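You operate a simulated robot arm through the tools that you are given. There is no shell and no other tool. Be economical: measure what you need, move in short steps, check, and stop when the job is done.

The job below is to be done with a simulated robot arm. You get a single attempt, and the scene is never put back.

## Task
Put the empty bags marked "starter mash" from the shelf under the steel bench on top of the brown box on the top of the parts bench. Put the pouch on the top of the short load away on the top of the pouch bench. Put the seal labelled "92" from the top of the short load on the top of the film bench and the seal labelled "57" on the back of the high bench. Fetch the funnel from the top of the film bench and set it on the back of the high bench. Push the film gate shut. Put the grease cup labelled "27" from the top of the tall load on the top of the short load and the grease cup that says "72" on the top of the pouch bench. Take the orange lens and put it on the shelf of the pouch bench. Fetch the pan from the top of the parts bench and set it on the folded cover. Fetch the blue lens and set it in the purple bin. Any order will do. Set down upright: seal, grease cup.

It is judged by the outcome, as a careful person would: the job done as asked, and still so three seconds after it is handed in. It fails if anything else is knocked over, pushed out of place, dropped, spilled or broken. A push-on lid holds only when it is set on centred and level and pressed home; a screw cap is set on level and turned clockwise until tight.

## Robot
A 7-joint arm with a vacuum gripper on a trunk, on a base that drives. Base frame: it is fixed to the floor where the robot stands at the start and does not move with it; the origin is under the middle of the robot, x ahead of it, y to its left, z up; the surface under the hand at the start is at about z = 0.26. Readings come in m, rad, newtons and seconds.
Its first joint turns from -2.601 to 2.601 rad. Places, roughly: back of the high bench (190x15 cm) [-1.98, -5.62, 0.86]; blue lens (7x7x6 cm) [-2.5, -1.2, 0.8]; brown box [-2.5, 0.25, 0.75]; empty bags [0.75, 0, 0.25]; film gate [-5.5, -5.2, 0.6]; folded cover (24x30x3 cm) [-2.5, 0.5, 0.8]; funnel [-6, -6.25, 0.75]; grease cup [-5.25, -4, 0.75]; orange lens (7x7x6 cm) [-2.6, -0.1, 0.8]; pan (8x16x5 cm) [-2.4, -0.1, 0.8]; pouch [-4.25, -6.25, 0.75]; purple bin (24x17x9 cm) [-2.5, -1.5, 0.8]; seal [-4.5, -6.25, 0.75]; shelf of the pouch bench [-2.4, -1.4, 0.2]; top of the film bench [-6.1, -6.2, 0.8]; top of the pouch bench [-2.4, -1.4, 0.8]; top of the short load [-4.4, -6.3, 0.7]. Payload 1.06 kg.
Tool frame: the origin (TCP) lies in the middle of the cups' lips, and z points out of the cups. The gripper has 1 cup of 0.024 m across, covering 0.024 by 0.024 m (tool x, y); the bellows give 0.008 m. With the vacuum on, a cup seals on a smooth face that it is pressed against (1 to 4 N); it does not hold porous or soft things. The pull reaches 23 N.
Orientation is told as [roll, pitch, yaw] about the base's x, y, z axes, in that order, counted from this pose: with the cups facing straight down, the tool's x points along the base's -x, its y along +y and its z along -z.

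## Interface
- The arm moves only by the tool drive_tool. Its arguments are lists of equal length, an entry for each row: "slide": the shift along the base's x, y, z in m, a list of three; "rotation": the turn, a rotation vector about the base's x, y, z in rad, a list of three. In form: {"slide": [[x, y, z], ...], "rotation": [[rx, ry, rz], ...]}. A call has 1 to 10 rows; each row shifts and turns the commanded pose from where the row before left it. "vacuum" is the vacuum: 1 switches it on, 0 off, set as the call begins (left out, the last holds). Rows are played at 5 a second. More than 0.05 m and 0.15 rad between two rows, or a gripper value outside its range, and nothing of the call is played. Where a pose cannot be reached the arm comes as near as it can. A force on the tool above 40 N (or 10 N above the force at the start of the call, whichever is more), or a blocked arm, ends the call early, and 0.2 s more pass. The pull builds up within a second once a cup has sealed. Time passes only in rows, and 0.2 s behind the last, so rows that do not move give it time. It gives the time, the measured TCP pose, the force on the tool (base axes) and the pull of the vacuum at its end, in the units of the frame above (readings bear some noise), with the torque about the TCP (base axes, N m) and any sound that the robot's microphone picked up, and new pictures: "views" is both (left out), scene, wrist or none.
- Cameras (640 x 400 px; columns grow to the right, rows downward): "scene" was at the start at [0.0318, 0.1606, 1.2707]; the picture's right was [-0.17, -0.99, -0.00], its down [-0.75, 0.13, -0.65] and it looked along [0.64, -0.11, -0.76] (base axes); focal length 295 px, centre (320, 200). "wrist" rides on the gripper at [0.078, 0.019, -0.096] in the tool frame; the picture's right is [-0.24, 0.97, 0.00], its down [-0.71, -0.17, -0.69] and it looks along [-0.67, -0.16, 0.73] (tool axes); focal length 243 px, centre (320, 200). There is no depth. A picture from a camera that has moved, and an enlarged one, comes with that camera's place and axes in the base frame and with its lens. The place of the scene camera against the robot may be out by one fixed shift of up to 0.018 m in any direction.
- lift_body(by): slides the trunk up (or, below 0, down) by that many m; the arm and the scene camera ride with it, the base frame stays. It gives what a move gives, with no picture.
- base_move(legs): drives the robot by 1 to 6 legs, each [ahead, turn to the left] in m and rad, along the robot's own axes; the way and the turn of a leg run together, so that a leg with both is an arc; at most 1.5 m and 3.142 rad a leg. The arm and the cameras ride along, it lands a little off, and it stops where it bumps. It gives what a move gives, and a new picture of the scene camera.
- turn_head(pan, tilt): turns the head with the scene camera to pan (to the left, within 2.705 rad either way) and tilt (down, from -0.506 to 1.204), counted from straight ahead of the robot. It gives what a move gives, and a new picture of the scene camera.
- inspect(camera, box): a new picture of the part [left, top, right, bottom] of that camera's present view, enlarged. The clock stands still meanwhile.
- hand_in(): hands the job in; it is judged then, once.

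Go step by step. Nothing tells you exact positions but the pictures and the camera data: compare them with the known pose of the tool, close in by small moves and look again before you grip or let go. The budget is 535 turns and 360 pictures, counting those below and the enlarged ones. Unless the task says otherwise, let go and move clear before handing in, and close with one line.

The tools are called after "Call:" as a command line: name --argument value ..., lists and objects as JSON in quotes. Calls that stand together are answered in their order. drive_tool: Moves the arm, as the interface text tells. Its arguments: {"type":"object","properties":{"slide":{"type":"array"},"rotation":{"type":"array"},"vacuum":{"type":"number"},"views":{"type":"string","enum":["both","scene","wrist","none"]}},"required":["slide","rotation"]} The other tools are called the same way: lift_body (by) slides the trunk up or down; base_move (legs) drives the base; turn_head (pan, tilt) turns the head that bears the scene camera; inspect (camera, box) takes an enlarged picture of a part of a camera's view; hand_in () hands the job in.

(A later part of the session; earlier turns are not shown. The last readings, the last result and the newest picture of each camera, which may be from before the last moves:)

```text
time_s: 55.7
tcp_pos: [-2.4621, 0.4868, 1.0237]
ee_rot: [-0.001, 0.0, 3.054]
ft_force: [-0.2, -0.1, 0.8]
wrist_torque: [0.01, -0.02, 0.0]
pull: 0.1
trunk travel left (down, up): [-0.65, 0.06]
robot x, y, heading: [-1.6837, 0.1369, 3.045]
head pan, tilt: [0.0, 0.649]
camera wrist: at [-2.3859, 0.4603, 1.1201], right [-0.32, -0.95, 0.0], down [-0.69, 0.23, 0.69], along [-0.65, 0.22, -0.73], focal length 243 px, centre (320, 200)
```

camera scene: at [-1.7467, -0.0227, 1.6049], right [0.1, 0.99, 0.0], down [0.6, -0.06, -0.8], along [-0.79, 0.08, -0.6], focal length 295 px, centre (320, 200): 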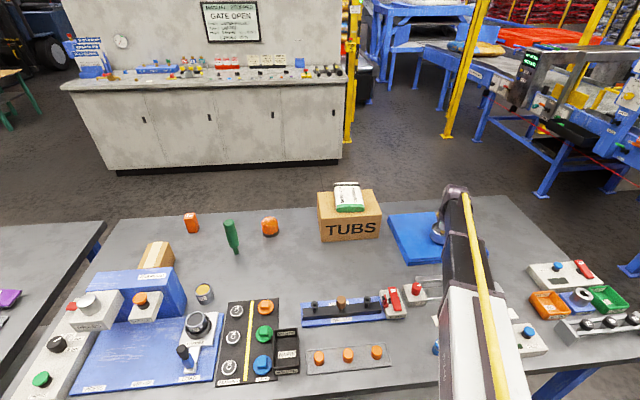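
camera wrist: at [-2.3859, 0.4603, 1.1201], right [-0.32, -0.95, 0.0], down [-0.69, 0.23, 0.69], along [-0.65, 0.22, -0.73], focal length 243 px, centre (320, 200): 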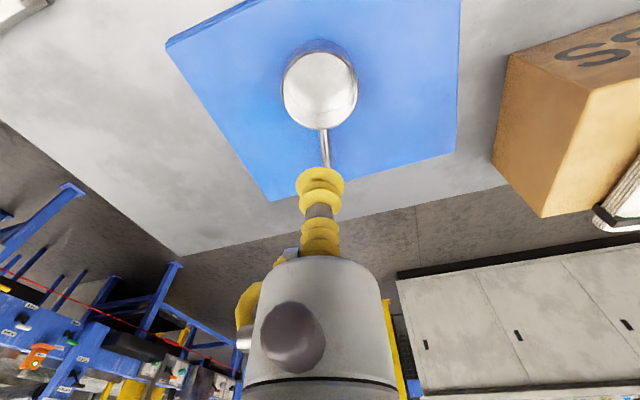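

The pan sits on the cover. Now to the orange lens at about (-2.60, -0.137).

Call:
drive_tool --slide '[[0, -0.047, 0.01], [0, -0.047, 0], [0, -0.047, 0], [0, -0.047, 0], [0, -0.047, 0], [0, -0.047, 0], [0, -0.047, 0], [0, -0.047, 0], [0, -0.047, 0], [0, -0.047, 0]]' --rotation '[[0, 0, 0], [0, 0, 0], [0, 0, 0], [0, 0, 0], [0, 0, 0], [0, 0, 0], [0, 0, 0], [0, 0, 0], [0, 0, 0], [0, 0, 0]]' --views "none"

Call:
drive_tool --slide '[[-0.02, -0.045, 0], [-0.02, -0.045, 0], [-0.02, -0.045, 0], [-0.02, -0.015, 0], [0, 0, 0]]' --rotation '[[0, 0, 0], [0, 0, 0], [0, 0, 0], [0, 0, 0], [0, 0, 0]]' --views "both"

```text
time_s: 57.9
tcp_pos: [-2.4614, 0.0171, 1.0346]
ee_rot: [-0.001, 0.0, 3.053]
ft_force: [0.3, 0.2, 0.0]
wrist_torque: [0.01, -0.04, -0.02]
pull: 0.0
trunk travel left (down, up): [-0.65, 0.06]
robot x, y, heading: [-1.681, 0.1383, 3.043]
head pan, tilt: [0.0, 0.649]
```

```text
time_s: 59.1
tcp_pos: [-2.5416, -0.1344, 1.0358]
ee_rot: [0.001, 0.002, 3.054]
ft_force: [1.5, 0.2, -0.5]
wrist_torque: [-0.02, 0.03, 0.03]
pull: 0.1
trunk travel left (down, up): [-0.65, 0.06]
robot x, y, heading: [-1.6853, 0.1422, 3.042]
head pan, tilt: [0.0, 0.649]
camera scene: at [-1.7467, -0.0228, 1.6049], right [0.1, 0.99, 0.0], down [0.6, -0.06, -0.8], along [-0.79, 0.08, -0.6], focal length 295 px, centre (320, 200)
camera wrist: at [-2.4656, -0.1604, 1.1311], right [-0.32, -0.95, 0.0], down [-0.69, 0.23, 0.69], along [-0.65, 0.22, -0.73], focal length 243 px, centre (320, 200)
```

scene: 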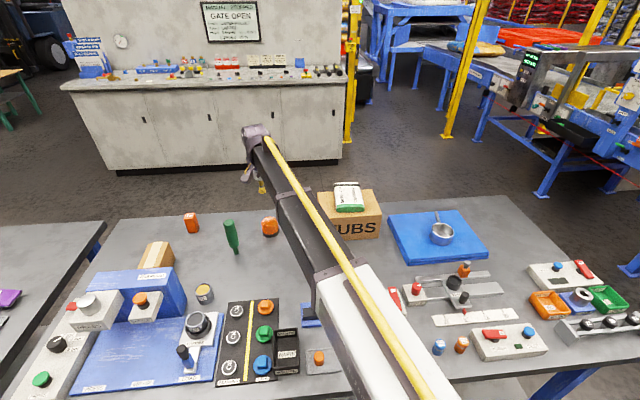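
wrist: 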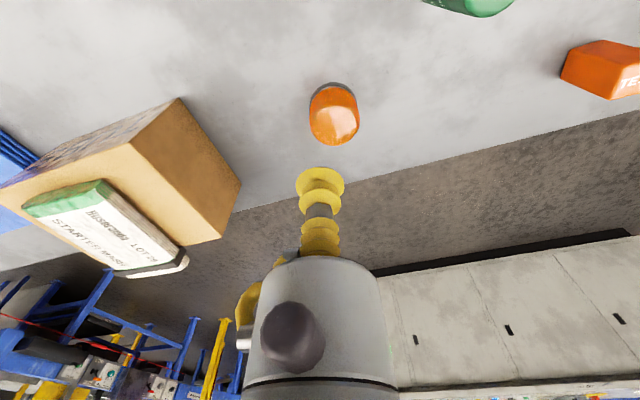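

Call:
drive_tool --slide '[[-0.045, -0.002, 0], [0, 0, -0.05], [0, 0, -0.05], [0, 0, -0.02], [0, 0, 0]]' --rotation '[[0, 0, 0], [0, 0, 0], [0, 0, 0], [0, 0, 0], [0, 0, 0]]' --views "wrist"

Call:
inspect --camera "wrist" --box '[240, 80, 400, 210]'

```text
time_s: 60.3
tcp_pos: [-2.5878, -0.1357, 0.9146]
ee_rot: [0.001, 0.0, 3.054]
ft_force: [-0.7, -0.1, -0.6]
wrist_torque: [-0.01, -0.01, -0.01]
pull: 0.1
trunk travel left (down, up): [-0.65, 0.06]
robot x, y, heading: [-1.6791, 0.1416, 3.042]
head pan, tilt: [0.0, 0.649]
camera wrist: at [-2.5121, -0.1626, 1.0101], right [-0.32, -0.95, 0.0], down [-0.69, 0.23, 0.69], along [-0.65, 0.22, -0.73], focal length 243 px, centre (320, 200)
```

wrist: 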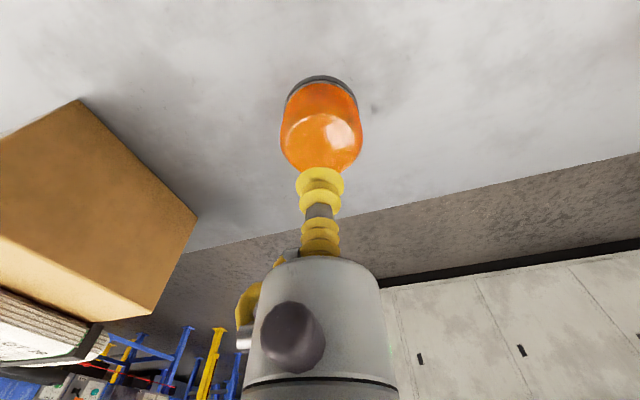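

```text
3.08 times, centred on (320, 145) of wrist
camera zoom: at [-2.5121, -0.1626, 1.0101], right [-0.32, -0.95, 0.0], down [-0.69, 0.23, 0.69], along [-0.65, 0.22, -0.73], focal length 746 px, centre (320, 369)
```

zoom: 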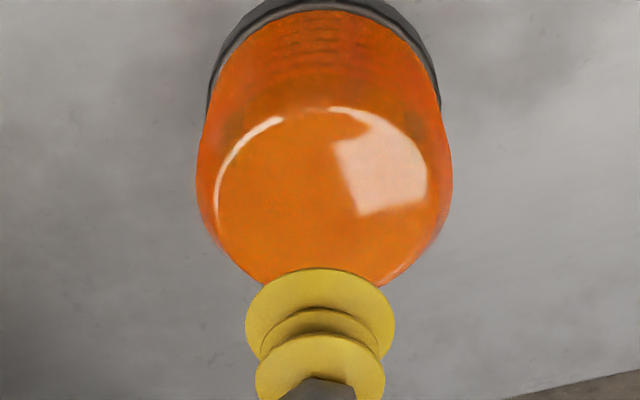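

Flat-topped lens, almost centred. Lowering with vacuum on.

Call:
drive_tool --slide '[[-0.005, 0, -0.02], [0, 0, -0.015], [0, 0, -0.01], [0, 0, -0.005], [0, 0, -0.004], [0, 0, 0], [0, 0, 0]]' --rotation '[[0, 0, 0], [0, 0, 0], [0, 0, 0], [0, 0, 0], [0, 0, 0], [0, 0, 0], [0, 0, 0]]' --vacuum 1 --views "wrist"

```text
time_s: 61.9
tcp_pos: [-2.5923, -0.1375, 0.8608]
ee_rot: [0.0, -0.001, 3.053]
ft_force: [-1.2, 0.1, 0.6]
wrist_torque: [-0.03, -0.01, -0.01]
pull: 22.5
trunk travel left (down, up): [-0.65, 0.06]
robot x, y, heading: [-1.6842, 0.1369, 3.041]
head pan, tilt: [0.0, 0.649]
camera wrist: at [-2.5165, -0.1626, 0.9564], right [-0.32, -0.95, 0.0], down [-0.69, 0.23, 0.69], along [-0.65, 0.22, -0.73], focal length 243 px, centre (320, 200)
```

wrist: 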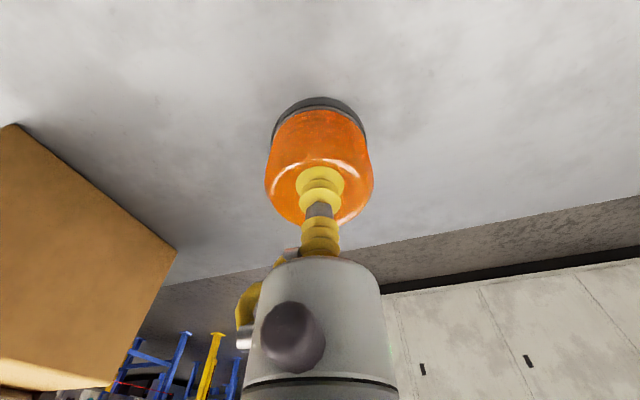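

Lens sealed. Lift and retract, then drive to the pouch bench.

Call:
drive_tool --slide '[[0, 0, 0.03], [0, 0, 0.04], [0, 0, 0.05], [0, 0, 0.05], [0.04, 0.02, 0.02], [0.04, 0.02, 0.02], [0.04, 0.02, 0], [0.04, 0.02, 0], [0.04, 0.02, 0], [0.04, 0.02, 0]]' --rotation '[[0, 0, 0], [0, 0, 0], [0, 0, 0], [0, 0, 0], [0, 0, 0], [0, 0, 0], [0, 0, 0], [0, 0, 0], [0, 0, 0], [0, 0, 0]]' --views "none"

Call:
base_move --legs '[[-0.45, 0], [0, 1.67]]'

```text
time_s: 64.1
tcp_pos: [-2.3506, -0.0152, 1.0699]
ee_rot: [0.001, 0.002, 3.054]
ft_force: [0.1, -0.5, -1.0]
wrist_torque: [0.01, 0.03, -0.03]
pull: 22.5
trunk travel left (down, up): [-0.65, 0.06]
robot x, y, heading: [-1.6798, 0.1371, 3.038]
head pan, tilt: [0.0, 0.649]
```

```text
time_s: 71.0
tcp_pos: [-0.987, -0.5495, 1.0713]
ee_rot: [0.001, 0.0, -1.519]
ft_force: [0.6, 0.1, -1.3]
wrist_torque: [-0.01, -0.03, -0.02]
pull: 23.4
trunk travel left (down, up): [-0.65, 0.06]
robot x, y, heading: [-1.2301, 0.089, -1.537]
head pan, tilt: [0.0, 0.649]
camera scene: at [-1.0649, 0.0608, 1.6049], right [-1.0, -0.04, 0.0], down [-0.02, 0.6, -0.8], along [0.03, -0.8, -0.6], focal length 295 px, centre (320, 200)
```

scene: 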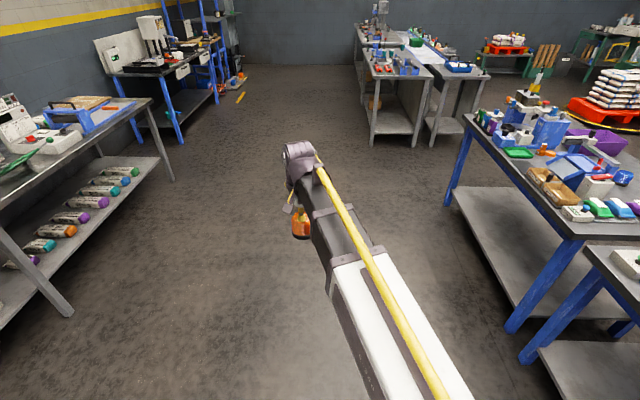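

Call:
base_move --legs '[[1.5, 0], [0, -1.6]]'

```text
time_s: 82.3
tcp_pos: [-1.7864, -1.6772, 1.0708]
ee_rot: [-0.001, -0.001, -3.08]
ft_force: [-0.9, 0.6, -0.7]
wrist_torque: [0.01, -0.02, -0.02]
pull: 23.3
trunk travel left (down, up): [-0.65, 0.06]
robot x, y, heading: [-1.1499, -1.43, -3.096]
head pan, tilt: [0.0, 0.649]
camera scene: at [-1.188, -1.5946, 1.6049], right [-0.05, 1.0, 0.0], down [0.6, 0.03, -0.8], along [-0.8, -0.04, -0.6], focal length 295 px, centre (320, 200)
```

scene: 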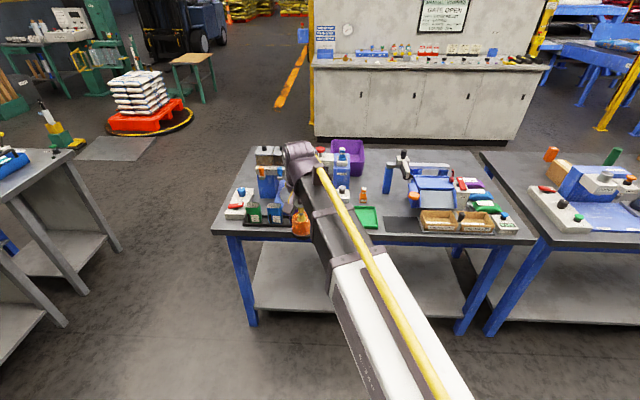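

Facing the pouch bench. Its shelf is empty; I'll lower the trunk and bring the lens to shelf height before driving in.

Call:
lift_body --by -0.6

Call:
drive_tool --slide '[[0, 0.04, 0], [0, 0.04, 0], [0, 0.04, 0], [0, 0.04, 0], [0, 0, -0.04], [0, 0, -0.04], [0, 0, -0.04], [0, 0, 0]]' --rotation '[[0, 0, 0], [0, 0, 0], [0, 0, 0], [0, 0, 0], [0, 0, 0], [0, 0, 0], [0, 0, 0], [0, 0, 0]]' --views "both"

```text
refused: -0.6 is not a number from -0.4 to 0.4
```

```text
time_s: 84.2
tcp_pos: [-1.7869, -1.5164, 0.9515]
ee_rot: [0.001, -0.002, -3.079]
ft_force: [0.1, -0.3, -0.6]
wrist_torque: [0.0, -0.01, -0.04]
pull: 23.3
trunk travel left (down, up): [-0.65, 0.06]
robot x, y, heading: [-1.148, -1.4276, -3.093]
head pan, tilt: [0.0, 0.649]
camera scene: at [-1.1881, -1.5946, 1.6049], right [-0.05, 1.0, 0.0], down [0.6, 0.03, -0.8], along [-0.8, -0.04, -0.6], focal length 295 px, centre (320, 200)
camera wrist: at [-1.7077, -1.532, 1.0463], right [-0.18, -0.98, 0.0], down [-0.72, 0.13, 0.69], along [-0.67, 0.12, -0.73], focal length 243 px, centre (320, 200)
```

scene: 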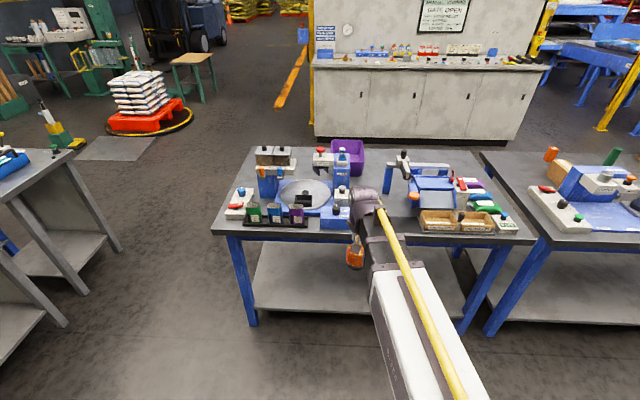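
wrist: 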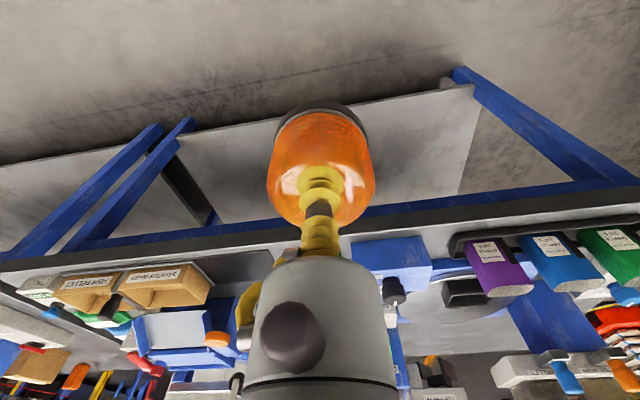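

Call:
lift_body --by -0.4

Call:
lift_body --by -0.2

Call:
base_move --legs '[[0.35, 0]]'

```text
time_s: 88.0
tcp_pos: [-1.7853, -1.5156, 0.551]
ee_rot: [-0.001, 0.0, -3.081]
ft_force: [1.1, -0.1, -1.0]
wrist_torque: [-0.02, -0.01, 0.02]
pull: 22.8
trunk travel left (down, up): [-0.25, 0.46]
robot x, y, heading: [-1.1459, -1.4249, -3.096]
head pan, tilt: [0.0, 0.649]
```

```text
time_s: 90.2
tcp_pos: [-1.787, -1.5181, 0.351]
ee_rot: [-0.001, 0.0, -3.08]
ft_force: [-0.2, 0.2, -1.0]
wrist_torque: [-0.02, -0.04, 0.01]
pull: 22.5
trunk travel left (down, up): [-0.05, 0.66]
robot x, y, heading: [-1.1487, -1.4244, -3.096]
head pan, tilt: [0.0, 0.649]
```

```text
time_s: 92.5
tcp_pos: [-2.1434, -1.5343, 0.3496]
ee_rot: [0.0, -0.001, -3.081]
ft_force: [-0.3, -0.5, -1.2]
wrist_torque: [0.0, -0.03, 0.01]
pull: 23.2
trunk travel left (down, up): [-0.05, 0.66]
robot x, y, heading: [-1.5077, -1.4443, -3.099]
head pan, tilt: [0.0, 0.649]
camera scene: at [-1.5446, -1.6116, 1.0049], right [-0.05, 1.0, 0.0], down [0.6, 0.03, -0.8], along [-0.8, -0.04, -0.6], focal length 295 px, centre (320, 200)
```

scene: 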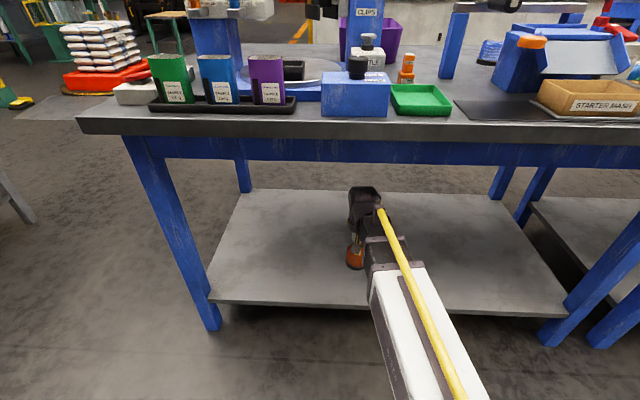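

Call:
drive_tool --slide '[[-0.04, 0, 0], [-0.04, 0, 0], [0, 0, -0.03], [0, 0, -0.02], [0, 0, 0]]' --rotation '[[0, 0, 0], [0, 0, 0], [0, 0, 0], [0, 0, 0], [0, 0, 0]]' --views "both"

```text
time_s: 93.7
tcp_pos: [-2.2253, -1.5345, 0.3018]
ee_rot: [0.001, 0.001, -3.081]
ft_force: [-0.6, -0.1, -1.8]
wrist_torque: [0.03, 0.01, -0.01]
pull: 23.1
trunk travel left (down, up): [-0.05, 0.66]
robot x, y, heading: [-1.5028, -1.4416, -3.09]
head pan, tilt: [0.0, 0.649]
camera scene: at [-1.5446, -1.6116, 1.0049], right [-0.05, 1.0, 0.0], down [0.6, 0.03, -0.8], along [-0.8, -0.04, -0.6], focal length 295 px, centre (320, 200)
camera wrist: at [-2.1455, -1.5495, 0.3975], right [-0.18, -0.98, 0.0], down [-0.72, 0.13, 0.69], along [-0.67, 0.12, -0.73], focal length 243 px, centre (320, 200)
```

scene: 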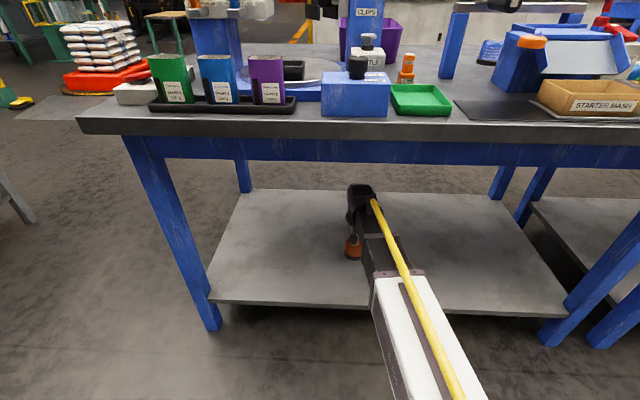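
wrist: 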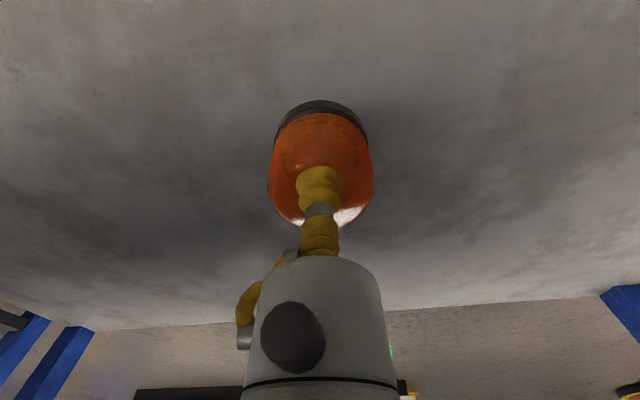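

Call:
drive_tool --slide '[[0, 0, -0.02], [0, 0, -0.01], [0, 0, -0.005], [0, 0, -0.005], [0, 0, -0.005], [0, 0, 0]]' --rotation '[[0, 0, 0], [0, 0, 0], [0, 0, 0], [0, 0, 0], [0, 0, 0], [0, 0, 0]]' --views "wrist"

```text
time_s: 95.0
tcp_pos: [-2.2237, -1.5355, 0.2554]
ee_rot: [0.0, -0.001, -3.081]
ft_force: [-0.9, 0.4, -1.4]
wrist_torque: [-0.04, 0.02, 0.04]
pull: 22.5
trunk travel left (down, up): [-0.05, 0.66]
robot x, y, heading: [-1.5095, -1.4445, -3.093]
head pan, tilt: [0.0, 0.649]
camera wrist: at [-2.1449, -1.5495, 0.3515], right [-0.18, -0.98, 0.0], down [-0.72, 0.13, 0.69], along [-0.68, 0.12, -0.73], focal length 243 px, centre (320, 200)
```

wrist: 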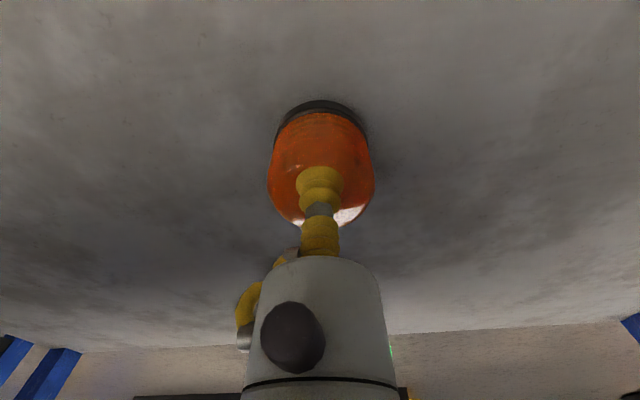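

Call:
drive_tool --slide '[[0, 0, -0.004], [0, 0, -0.004], [0, 0, -0.004], [0, 0, 0]]' --rotation '[[0, 0, 0], [0, 0, 0], [0, 0, 0], [0, 0, 0]]' --views "none"

```text
time_s: 96.0
tcp_pos: [-2.2231, -1.5336, 0.2433]
ee_rot: [-0.001, 0.0, -3.081]
ft_force: [0.6, -0.1, 0.2]
wrist_torque: [0.01, 0.06, 0.0]
pull: 22.8
trunk travel left (down, up): [-0.05, 0.66]
robot x, y, heading: [-1.5056, -1.4417, -3.091]
head pan, tilt: [0.0, 0.649]
```

Call:
drive_tool --slide '[[0, 0, -0.003], [0, 0, -0.003], [0, 0, 0]]' --rotation '[[0, 0, 0], [0, 0, 0], [0, 0, 0]]' --views "none"

```text
time_s: 96.8
tcp_pos: [-2.2233, -1.5332, 0.2395]
ee_rot: [0.001, -0.003, -3.08]
ft_force: [1.8, 2.0, 17.6]
wrist_torque: [0.01, 0.02, -0.03]
pull: 23.1
trunk travel left (down, up): [-0.05, 0.66]
robot x, y, heading: [-1.5067, -1.4449, -3.096]
head pan, tilt: [0.0, 0.649]
```

Resting on the shelf. Release and rise.

Call:
drive_tool --slide '[[0, 0, 0.003], [0, 0, 0], [0, 0, 0], [0, 0, 0], [0, 0, 0.005], [0, 0, 0.02], [0, 0, 0.04], [0, 0, 0.04]]' --rotation '[[0, 0, 0], [0, 0, 0], [0, 0, 0], [0, 0, 0], [0, 0, 0], [0, 0, 0], [0, 0, 0], [0, 0, 0]]' --vacuum 0 --views "wrist"

```text
time_s: 98.7
tcp_pos: [-2.2224, -1.5351, 0.3456]
ee_rot: [-0.001, -0.001, -3.08]
ft_force: [0.4, -0.9, 0.6]
wrist_torque: [-0.01, -0.01, -0.01]
pull: 0.0
trunk travel left (down, up): [-0.05, 0.66]
robot x, y, heading: [-1.5085, -1.4424, -3.092]
head pan, tilt: [0.0, 0.649]
camera wrist: at [-2.1444, -1.5496, 0.4416], right [-0.18, -0.98, 0.0], down [-0.72, 0.13, 0.69], along [-0.67, 0.12, -0.73], focal length 243 px, centre (320, 200)
```

wrist: 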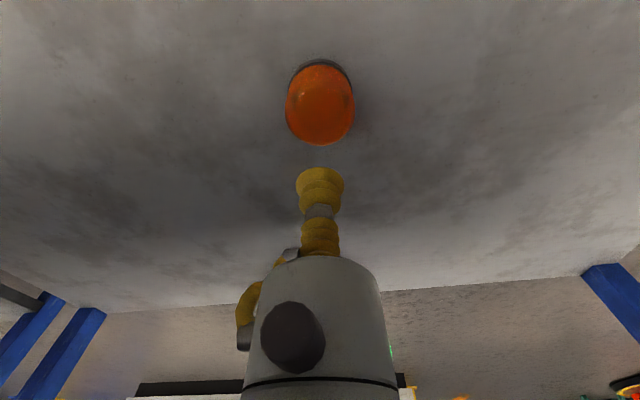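

Lens placed on the shelf. Back out, rise, and look at the top of the pouch bench for the blue lens and purple bin.

Call:
base_move --legs '[[-0.4, 0]]'

Call:
lift_body --by 0.4

Call:
lift_body --by 0.25

Call:
drive_tool --slide '[[0.03, 0.03, 0.02], [0.03, 0, 0.04], [0, 0, 0.05], [0, 0, 0.05], [0, 0, 0.05], [0, 0, 0.02]]' --rotation '[[0, 0, 0], [0, 0, 0], [0, 0, 0], [0, 0, 0], [0, 0, 0], [0, 0, 0]]' --views "none"

Call:
base_move --legs '[[0.25, 0]]'

```text
time_s: 101.1
tcp_pos: [-1.8251, -1.5143, 0.3459]
ee_rot: [0.001, -0.001, -3.08]
ft_force: [-0.7, 0.0, 0.1]
wrist_torque: [0.01, 0.02, 0.0]
pull: 0.1
trunk travel left (down, up): [-0.05, 0.66]
robot x, y, heading: [-1.1079, -1.4232, -3.094]
head pan, tilt: [0.0, 0.649]
camera scene: at [-1.1471, -1.5926, 1.0049], right [-0.05, 1.0, 0.0], down [0.6, 0.03, -0.8], along [-0.8, -0.04, -0.6], focal length 295 px, centre (320, 200)
```

scene: 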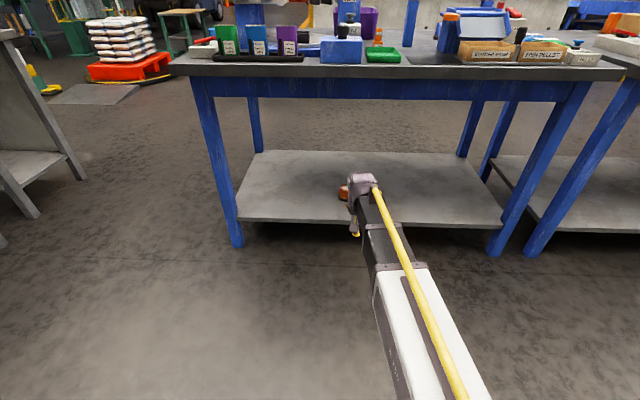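

```text
time_s: 105.0
tcp_pos: [-1.8255, -1.5154, 0.7459]
ee_rot: [0.0, -0.001, -3.08]
ft_force: [-0.4, -0.1, -0.5]
wrist_torque: [0.01, 0.02, 0.0]
pull: 0.0
trunk travel left (down, up): [-0.45, 0.26]
robot x, y, heading: [-1.1089, -1.4258, -3.093]
head pan, tilt: [0.0, 0.649]
```

```text
time_s: 107.5
tcp_pos: [-1.8262, -1.5141, 0.9952]
ee_rot: [0.002, 0.002, -3.081]
ft_force: [-0.3, -0.4, -0.7]
wrist_torque: [-0.01, 0.0, 0.01]
pull: 0.1
trunk travel left (down, up): [-0.7, 0.01]
robot x, y, heading: [-1.1088, -1.4246, -3.097]
head pan, tilt: [0.0, 0.649]
```

```text
time_s: 108.9
tcp_pos: [-1.7655, -1.4851, 1.2253]
ee_rot: [0.0, 0.0, -3.08]
ft_force: [-0.1, -0.9, 1.1]
wrist_torque: [-0.02, 0.01, 0.01]
pull: 0.2
trunk travel left (down, up): [-0.7, 0.01]
robot x, y, heading: [-1.1117, -1.4229, -3.095]
head pan, tilt: [0.0, 0.649]
```

```text
time_s: 110.8
tcp_pos: [-2.0137, -1.4987, 1.2249]
ee_rot: [0.0, 0.0, -3.079]
ft_force: [0.6, 0.1, 0.0]
wrist_torque: [0.0, 0.01, 0.03]
pull: 0.1
trunk travel left (down, up): [-0.7, 0.01]
robot x, y, heading: [-1.3547, -1.4407, -3.095]
head pan, tilt: [0.0, 0.649]
camera scene: at [-1.3949, -1.6048, 1.6549], right [-0.05, 1.0, 0.0], down [0.6, 0.03, -0.8], along [-0.8, -0.04, -0.6], focal length 295 px, centre (320, 200)
```

scene: 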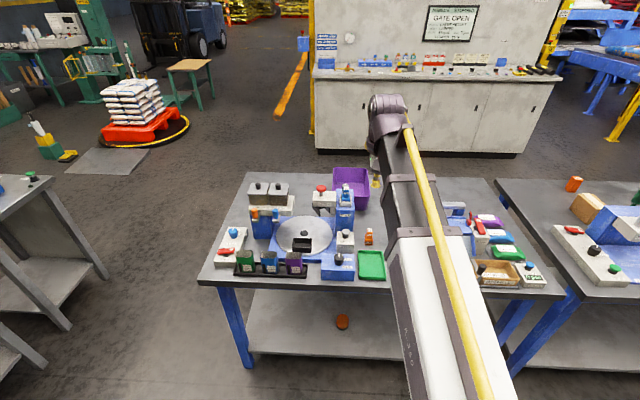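

Call:
base_move --legs '[[0.22, 0]]'

Call:
drive_tool --slide '[[-0.03, 0.03, 0], [-0.03, 0.03, 0], [-0.03, 0.03, 0]]' --rotation '[[0, 0, 0], [0, 0, 0], [0, 0, 0]]'

```text
time_s: 112.4
tcp_pos: [-2.2334, -1.5066, 1.2242]
ee_rot: [0.0, 0.0, -3.083]
ft_force: [-0.1, -0.2, -0.4]
wrist_torque: [-0.03, -0.03, -0.04]
pull: 0.1
trunk travel left (down, up): [-0.7, 0.01]
robot x, y, heading: [-1.5721, -1.4515, -3.097]
head pan, tilt: [0.0, 0.649]
camera scene: at [-1.6147, -1.6151, 1.6549], right [-0.05, 1.0, 0.0], down [0.6, 0.03, -0.8], along [-0.8, -0.04, -0.6], focal length 295 px, centre (320, 200)
```

scene: 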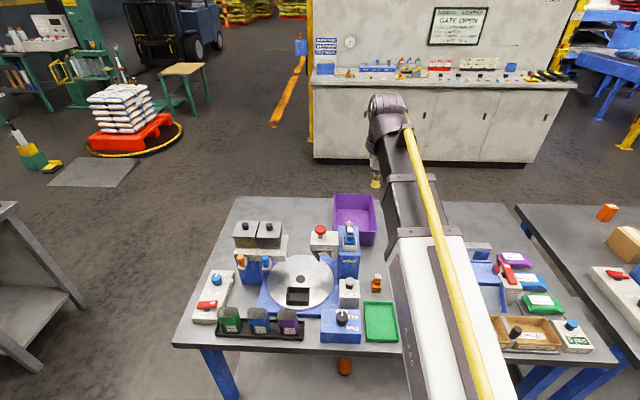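

```text
time_s: 113.2
tcp_pos: [-2.324, -1.4166, 1.2275]
ee_rot: [0.0, 0.0, -3.083]
ft_force: [0.0, -0.4, 0.3]
wrist_torque: [0.0, -0.03, 0.0]
pull: 0.0
trunk travel left (down, up): [-0.7, 0.01]
robot x, y, heading: [-1.5772, -1.4436, -3.094]
head pan, tilt: [0.0, 0.649]
camera scene: at [-1.6145, -1.6149, 1.6549], right [-0.05, 1.0, 0.0], down [0.6, 0.03, -0.8], along [-0.8, -0.04, -0.6], focal length 295 px, centre (320, 200)
camera wrist: at [-2.2454, -1.4322, 1.3228], right [-0.18, -0.98, 0.0], down [-0.72, 0.13, 0.69], along [-0.67, 0.12, -0.73], focal length 243 px, centre (320, 200)
```

scene: 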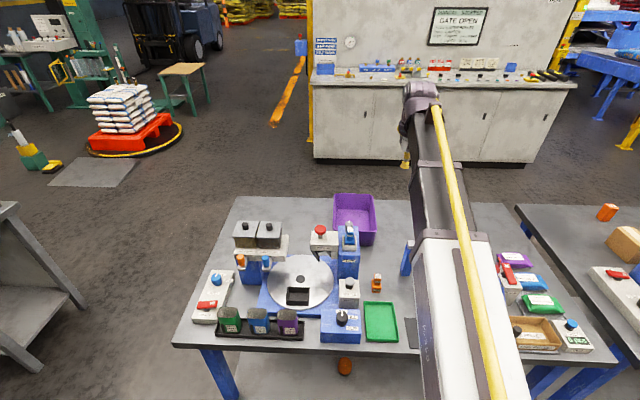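
wrist: 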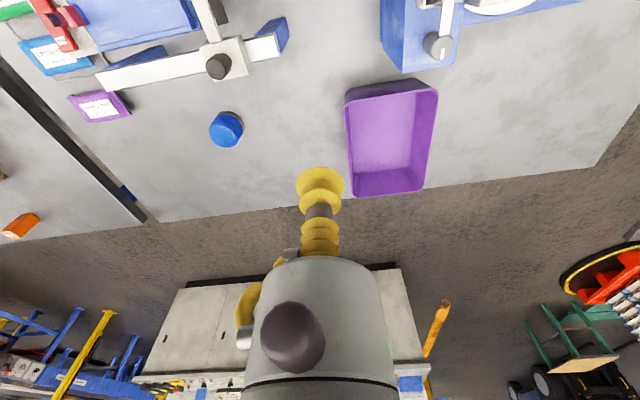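

The blue lens is at about (-2.44, -1.20); bin interior around (-2.52, -1.53). Moving above the lens.

Call:
drive_tool --slide '[[-0.023, 0.042, 0], [-0.023, 0.042, 0], [-0.023, 0.043, 0], [-0.023, 0.043, 0], [-0.023, 0.043, 0], [0, 0, -0.05], [0, 0, -0.05], [0, 0, -0.05], [0, 0, 0]]' --rotation '[[0, 0, 0], [0, 0, 0], [0, 0, 0], [0, 0, 0], [0, 0, 0], [0, 0, 0], [0, 0, 0], [0, 0, 0], [0, 0, 0]]'

```text
time_s: 115.2
tcp_pos: [-2.4372, -1.2027, 1.0744]
ee_rot: [0.0, 0.002, -3.083]
ft_force: [0.9, -0.4, -0.1]
wrist_torque: [-0.02, 0.01, -0.02]
pull: 0.1
trunk travel left (down, up): [-0.7, 0.01]
robot x, y, heading: [-1.5774, -1.4496, -3.097]
head pan, tilt: [0.0, 0.649]
camera scene: at [-1.6144, -1.615, 1.6549], right [-0.05, 1.0, 0.0], down [0.6, 0.03, -0.8], along [-0.8, -0.04, -0.6], focal length 295 px, centre (320, 200)
camera wrist: at [-2.3587, -1.2171, 1.1697], right [-0.18, -0.98, 0.0], down [-0.72, 0.13, 0.69], along [-0.67, 0.12, -0.73], focal length 243 px, centre (320, 200)
```

scene: 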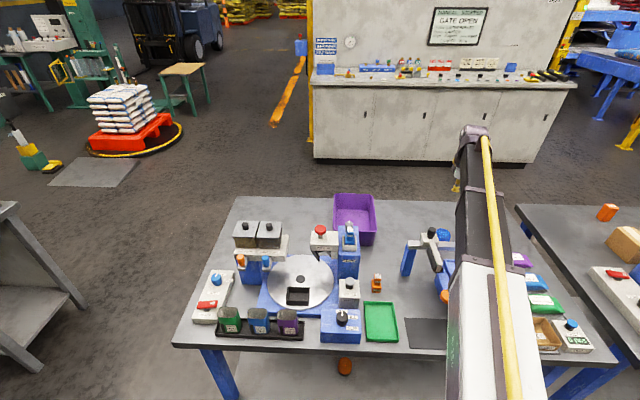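
wrist: 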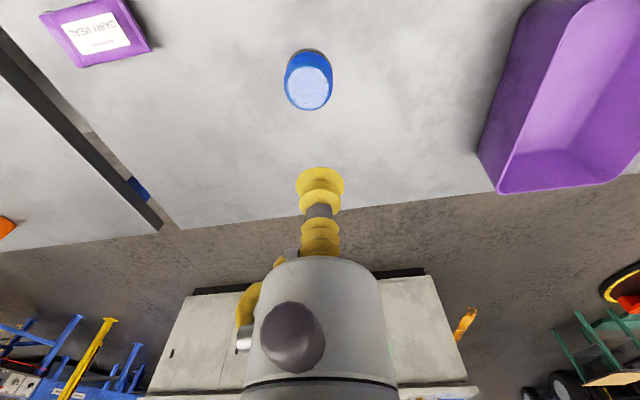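

The sealer's raised arm sits between me and the lens; check its geometry before reaching over it.

Call:
inspect --camera "scene" --box '[340, 190, 620, 365]'

```text
2.29 times, centred on (480, 278) of scene
camera zoom: at [-1.6144, -1.615, 1.6549], right [-0.05, 1.0, 0.0], down [0.6, 0.03, -0.8], along [-0.8, -0.04, -0.6], focal length 674 px, centre (-46, 23)
```

zoom: 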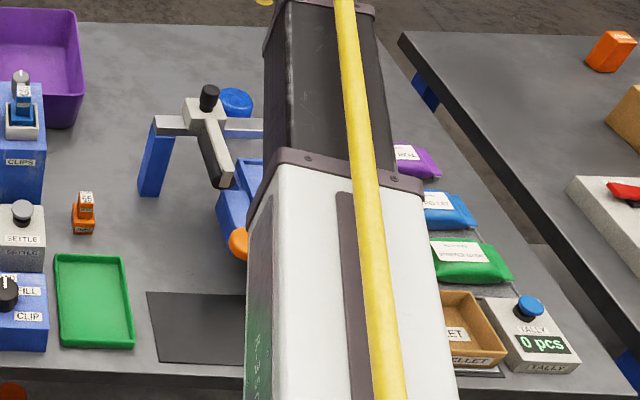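

An arch (top ≈0.97 m, knob ≈1.02 m) stands before the lens. I'll reposition to y≈-1.2 so that the forearm passes straight and clear of the knob.

Call:
drive_tool --slide '[[0, 0, 0.05], [0, 0, 0.05], [0, 0, 0.03]]' --rotation '[[0, 0, 0], [0, 0, 0], [0, 0, 0]]' --views "none"

Call:
base_move --legs '[[-0.4, 0], [0, -1.57], [0.26, 0], [0, 1.52]]'

```text
time_s: 116.0
tcp_pos: [-2.4353, -1.204, 1.2043]
ee_rot: [-0.002, 0.0, -3.083]
ft_force: [0.2, 0.3, 0.2]
wrist_torque: [-0.01, -0.01, 0.02]
pull: 0.0
trunk travel left (down, up): [-0.7, 0.01]
robot x, y, heading: [-1.5715, -1.4495, -3.101]
head pan, tilt: [0.0, 0.649]
```

```text
time_s: 127.5
tcp_pos: [-2.0447, -0.903, 1.2042]
ee_rot: [-0.001, -0.001, -3.105]
ft_force: [0.0, 1.3, 0.6]
wrist_torque: [0.01, -0.01, -0.01]
pull: 0.0
trunk travel left (down, up): [-0.7, 0.01]
robot x, y, heading: [-1.1877, -1.1652, -3.12]
head pan, tilt: [0.0, 0.649]
camera scene: at [-1.2328, -1.3341, 1.6549], right [-0.02, 1.0, 0.0], down [0.6, 0.01, -0.8], along [-0.8, -0.02, -0.6], focal length 295 px, centre (320, 200)
```

scene: 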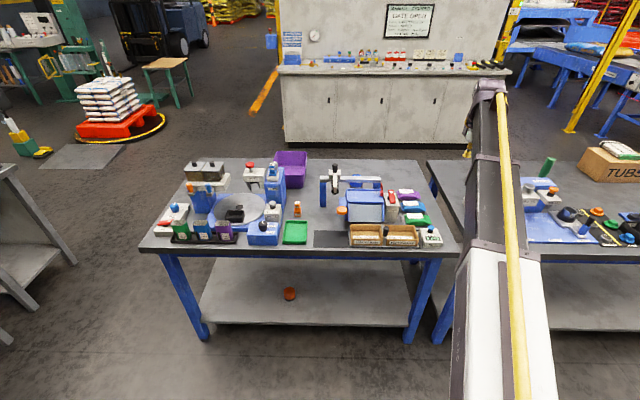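

Call:
base_move --legs '[[0.45, 0]]'

Call:
drive_tool --slide '[[0.01, -0.045, 0], [0.005, -0.045, 0], [0, -0.045, 0], [0, -0.045, 0], [0, -0.045, 0], [0, -0.045, 0], [0, 0, -0.04], [0, 0, -0.05]]' --rotation '[[0, 0, 0], [0, 0, 0], [0, 0, 0], [0, 0, 0], [0, 0, 0], [0, 0, 0], [0, 0, 0], [0, 0, 0]]'

```text
time_s: 130.2
tcp_pos: [-2.4944, -0.9204, 1.2032]
ee_rot: [-0.001, 0.001, -3.098]
ft_force: [0.0, 0.6, 1.0]
wrist_torque: [0.01, 0.02, -0.02]
pull: 0.2
trunk travel left (down, up): [-0.7, 0.01]
robot x, y, heading: [-1.6329, -1.1792, -3.107]
head pan, tilt: [0.0, 0.649]
camera scene: at [-1.6778, -1.3457, 1.6549], right [-0.03, 1.0, 0.0], down [0.6, 0.02, -0.8], along [-0.8, -0.02, -0.6], focal length 295 px, centre (320, 200)
```

scene: 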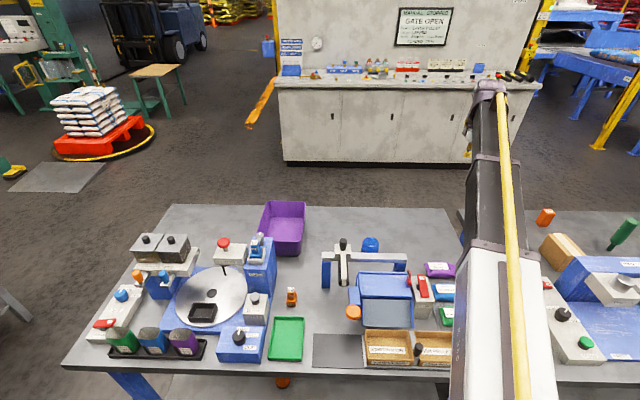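

```text
time_s: 132.0
tcp_pos: [-2.4789, -1.1899, 1.1157]
ee_rot: [0.0, -0.001, -3.099]
ft_force: [-0.1, 0.2, 0.1]
wrist_torque: [-0.01, -0.01, -0.02]
pull: 0.0
trunk travel left (down, up): [-0.7, 0.01]
robot x, y, heading: [-1.6361, -1.1787, -3.108]
head pan, tilt: [0.0, 0.649]
camera scene: at [-1.6778, -1.3455, 1.655], right [-0.03, 1.0, 0.0], down [0.6, 0.02, -0.8], along [-0.8, -0.02, -0.6], focal length 295 px, centre (320, 200)
camera wrist: at [-2.4005, -1.2066, 1.2113], right [-0.19, -0.98, 0.0], down [-0.71, 0.14, 0.69], along [-0.67, 0.13, -0.73], focal length 243 px, centre (320, 200)
```

scene: 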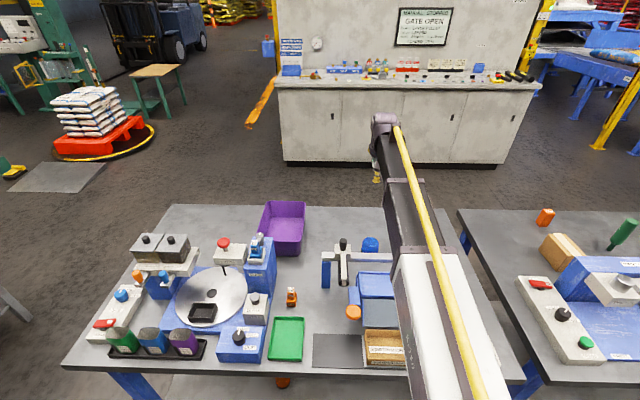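
wrist: 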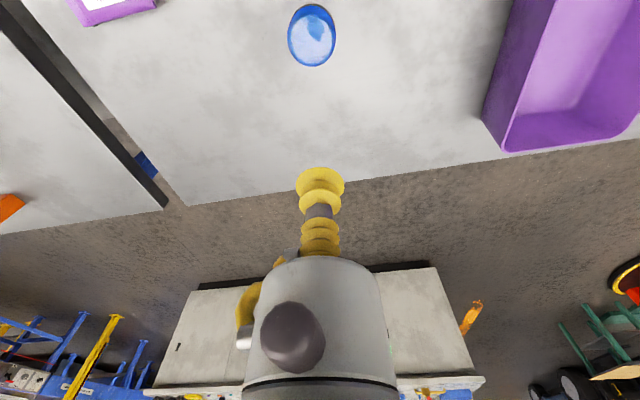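

Call:
drive_tool --slide '[[0.022, 0.004, -0.03], [0, 0, -0.04], [0, 0, -0.04], [0, 0, -0.03], [0, 0, 0]]' --rotation '[[0, 0, 0], [0, 0, 0], [0, 0, 0], [0, 0, 0], [0, 0, 0]]'

Call:
inspect --camera "scene" --box '[260, 120, 480, 320]'

```text
time_s: 133.2
tcp_pos: [-2.4556, -1.1873, 0.9738]
ee_rot: [-0.001, 0.002, -3.098]
ft_force: [0.1, -0.6, -0.4]
wrist_torque: [0.0, -0.02, 0.0]
pull: 0.0
trunk travel left (down, up): [-0.7, 0.01]
robot x, y, heading: [-1.6319, -1.1781, -3.114]
head pan, tilt: [0.0, 0.649]
camera scene: at [-1.6776, -1.3458, 1.6549], right [-0.03, 1.0, 0.0], down [0.6, 0.02, -0.8], along [-0.8, -0.02, -0.6], focal length 295 px, centre (320, 200)
camera wrist: at [-2.3773, -1.2042, 1.069], right [-0.19, -0.98, 0.0], down [-0.71, 0.14, 0.69], along [-0.67, 0.13, -0.73], focal length 243 px, centre (320, 200)
```

scene: 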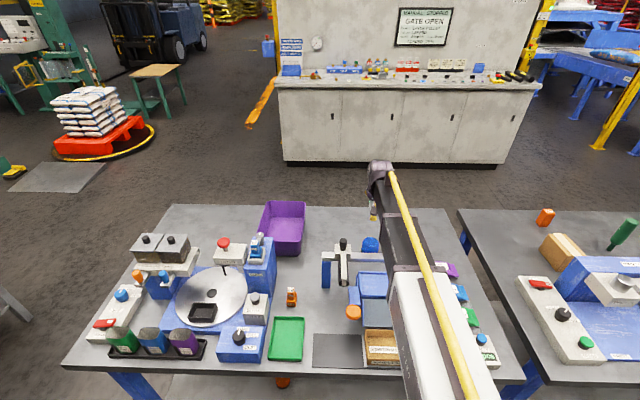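
wrist: 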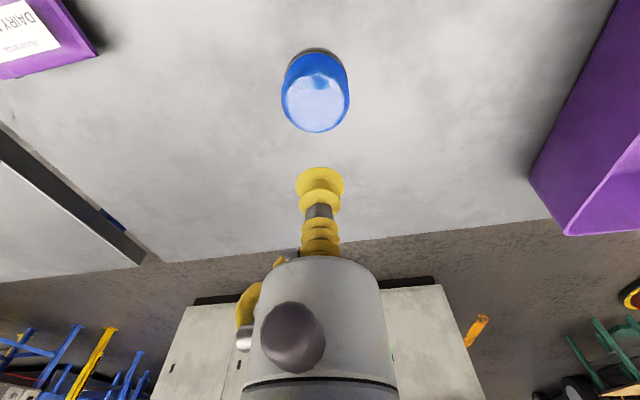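

```text
2.00 times, centred on (370, 220) of scene
camera zoom: at [-1.6776, -1.3458, 1.6549], right [-0.03, 1.0, 0.0], down [0.6, 0.02, -0.8], along [-0.8, -0.02, -0.6], focal length 590 px, centre (220, 160)
```

zoom: 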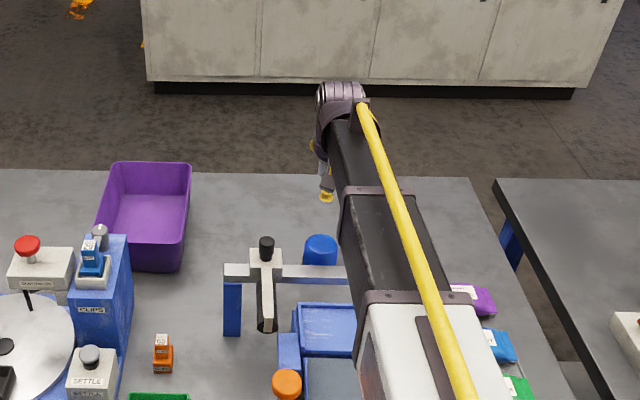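

The boom looks straight; at grasp height it should pass about 3–4 cm above the arch, clear of the knob. Proceeding in small steps.

Call:
drive_tool --slide '[[0, 0.001, -0.03], [0, 0, -0.02], [0, 0, -0.02], [0, 0, 0]]' --rotation '[[0, 0, 0], [0, 0, 0], [0, 0, 0], [0, 0, 0]]' --vacuum 1

Call:
inspect --camera "scene" --box '[300, 140, 480, 300]'

```text
time_s: 134.2
tcp_pos: [-2.4564, -1.1846, 0.9043]
ee_rot: [0.0, 0.001, -3.098]
ft_force: [0.3, 0.2, 0.0]
wrist_torque: [0.0, 0.0, -0.06]
pull: 0.1
trunk travel left (down, up): [-0.7, 0.01]
robot x, y, heading: [-1.6351, -1.1788, -3.116]
head pan, tilt: [0.0, 0.649]
camera scene: at [-1.6776, -1.3458, 1.6549], right [-0.03, 1.0, 0.0], down [0.6, 0.02, -0.8], along [-0.8, -0.02, -0.6], focal length 295 px, centre (320, 200)
camera wrist: at [-2.3786, -1.2012, 0.9993], right [-0.19, -0.98, 0.0], down [-0.71, 0.14, 0.69], along [-0.67, 0.13, -0.73], focal length 243 px, centre (320, 200)
```

scene: 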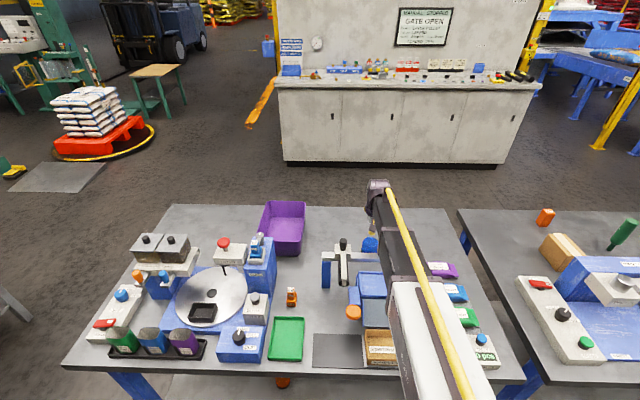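
wrist: 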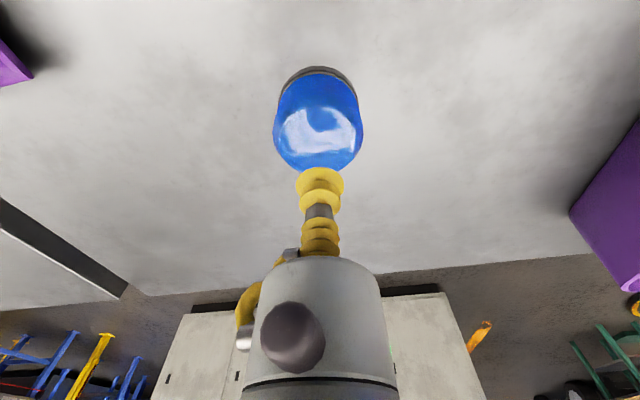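

```text
2.50 times, centred on (390, 220) of scene
camera zoom: at [-1.6776, -1.3458, 1.6549], right [-0.03, 1.0, 0.0], down [0.6, 0.02, -0.8], along [-0.8, -0.02, -0.6], focal length 738 px, centre (145, 150)
```

zoom: 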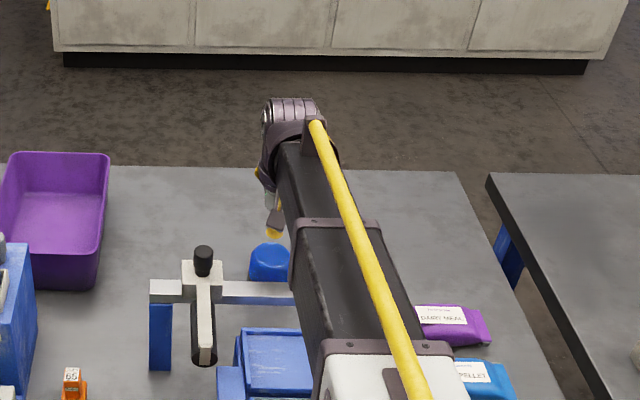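

Call:
drive_tool --slide '[[0.005, -0.001, -0.015], [0, 0, -0.01], [0, 0, -0.008], [0, 0, -0.005], [0, 0, -0.004], [0, 0, 0], [0, 0, 0]]' --rotation '[[0, 0, 0], [0, 0, 0], [0, 0, 0], [0, 0, 0], [0, 0, 0], [0, 0, 0], [0, 0, 0]]' --views "wrist"

```text
time_s: 135.8
tcp_pos: [-2.4509, -1.1861, 0.8627]
ee_rot: [0.001, 0.001, -3.097]
ft_force: [-0.1, 0.1, 0.1]
wrist_torque: [0.02, 0.0, 0.05]
pull: 0.1
trunk travel left (down, up): [-0.7, 0.01]
robot x, y, heading: [-1.6384, -1.1791, -3.115]
head pan, tilt: [0.0, 0.649]
camera wrist: at [-2.3733, -1.2028, 0.9578], right [-0.19, -0.98, 0.0], down [-0.71, 0.14, 0.69], along [-0.67, 0.13, -0.73], focal length 243 px, centre (320, 200)
```

wrist: 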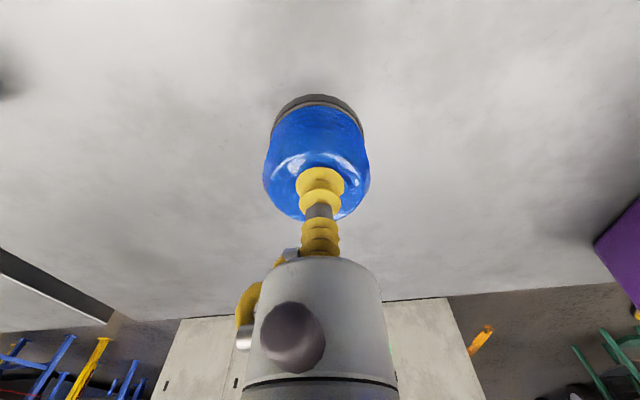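

Call:
drive_tool --slide '[[0, 0, -0.003], [0, 0, -0.003], [0, 0, 0], [0, 0, 0]]' --rotation '[[0, 0, 0], [0, 0, 0], [0, 0, 0], [0, 0, 0]]' --views "none"

```text
time_s: 136.8
tcp_pos: [-2.4502, -1.1858, 0.8562]
ee_rot: [0.0, -0.002, -3.097]
ft_force: [-4.8, -1.4, 13.8]
wrist_torque: [0.04, 0.05, 0.04]
pull: 22.9
trunk travel left (down, up): [-0.7, 0.01]
robot x, y, heading: [-1.6351, -1.1814, -3.112]
head pan, tilt: [0.0, 0.649]
```

Lens sealed. Lift and carry over to the bin.

Call:
drive_tool --slide '[[0, 0, 0.03], [0, 0, 0.05], [0, 0, 0.05], [0, 0, 0.05], [0, 0, 0.04], [-0.01, -0.048, 0], [-0.01, -0.048, 0], [-0.01, -0.048, 0], [-0.01, -0.048, 0], [-0.01, -0.048, 0]]' --rotation '[[0, 0, 0], [0, 0, 0], [0, 0, 0], [0, 0, 0], [0, 0, 0], [0, 0, 0], [0, 0, 0], [0, 0, 0], [0, 0, 0], [0, 0, 0]]' --views "none"

Call:
drive_tool --slide '[[-0.01, -0.04, 0], [-0.01, -0.04, 0], [0, 0, 0]]' --rotation '[[0, 0, 0], [0, 0, 0], [0, 0, 0]]' --views "both"

```text
time_s: 139.0
tcp_pos: [-2.4989, -1.4299, 1.0771]
ee_rot: [-0.002, 0.0, -3.101]
ft_force: [-0.5, -0.3, -1.2]
wrist_torque: [0.02, -0.08, 0.02]
pull: 23.1
trunk travel left (down, up): [-0.7, 0.01]
robot x, y, heading: [-1.6359, -1.1802, -3.108]
head pan, tilt: [0.0, 0.649]
```

```text
time_s: 139.8
tcp_pos: [-2.5193, -1.5083, 1.0785]
ee_rot: [-0.003, -0.001, -3.097]
ft_force: [0.9, -0.1, -1.3]
wrist_torque: [0.01, -0.02, 0.0]
pull: 22.8
trunk travel left (down, up): [-0.7, 0.01]
robot x, y, heading: [-1.6337, -1.18, -3.113]
head pan, tilt: [0.0, 0.649]
camera scene: at [-1.6775, -1.3459, 1.6549], right [-0.03, 1.0, 0.0], down [0.6, 0.02, -0.8], along [-0.8, -0.02, -0.6], focal length 295 px, centre (320, 200)
camera wrist: at [-2.4412, -1.5245, 1.1747], right [-0.19, -0.98, 0.0], down [-0.71, 0.14, 0.69], along [-0.67, 0.13, -0.73], focal length 243 px, centre (320, 200)
```

scene: 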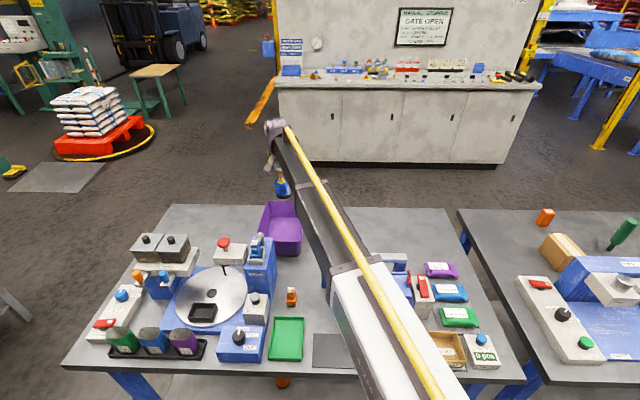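
wrist: 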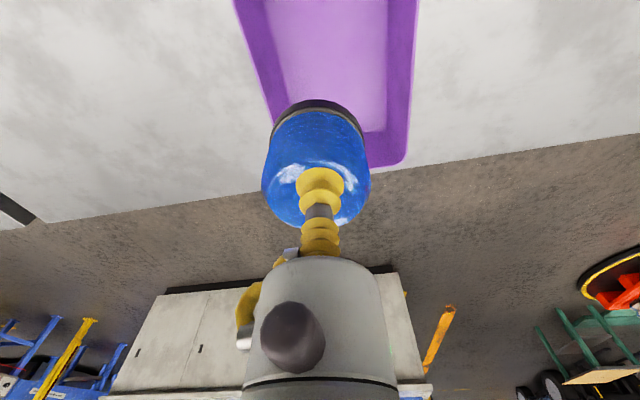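

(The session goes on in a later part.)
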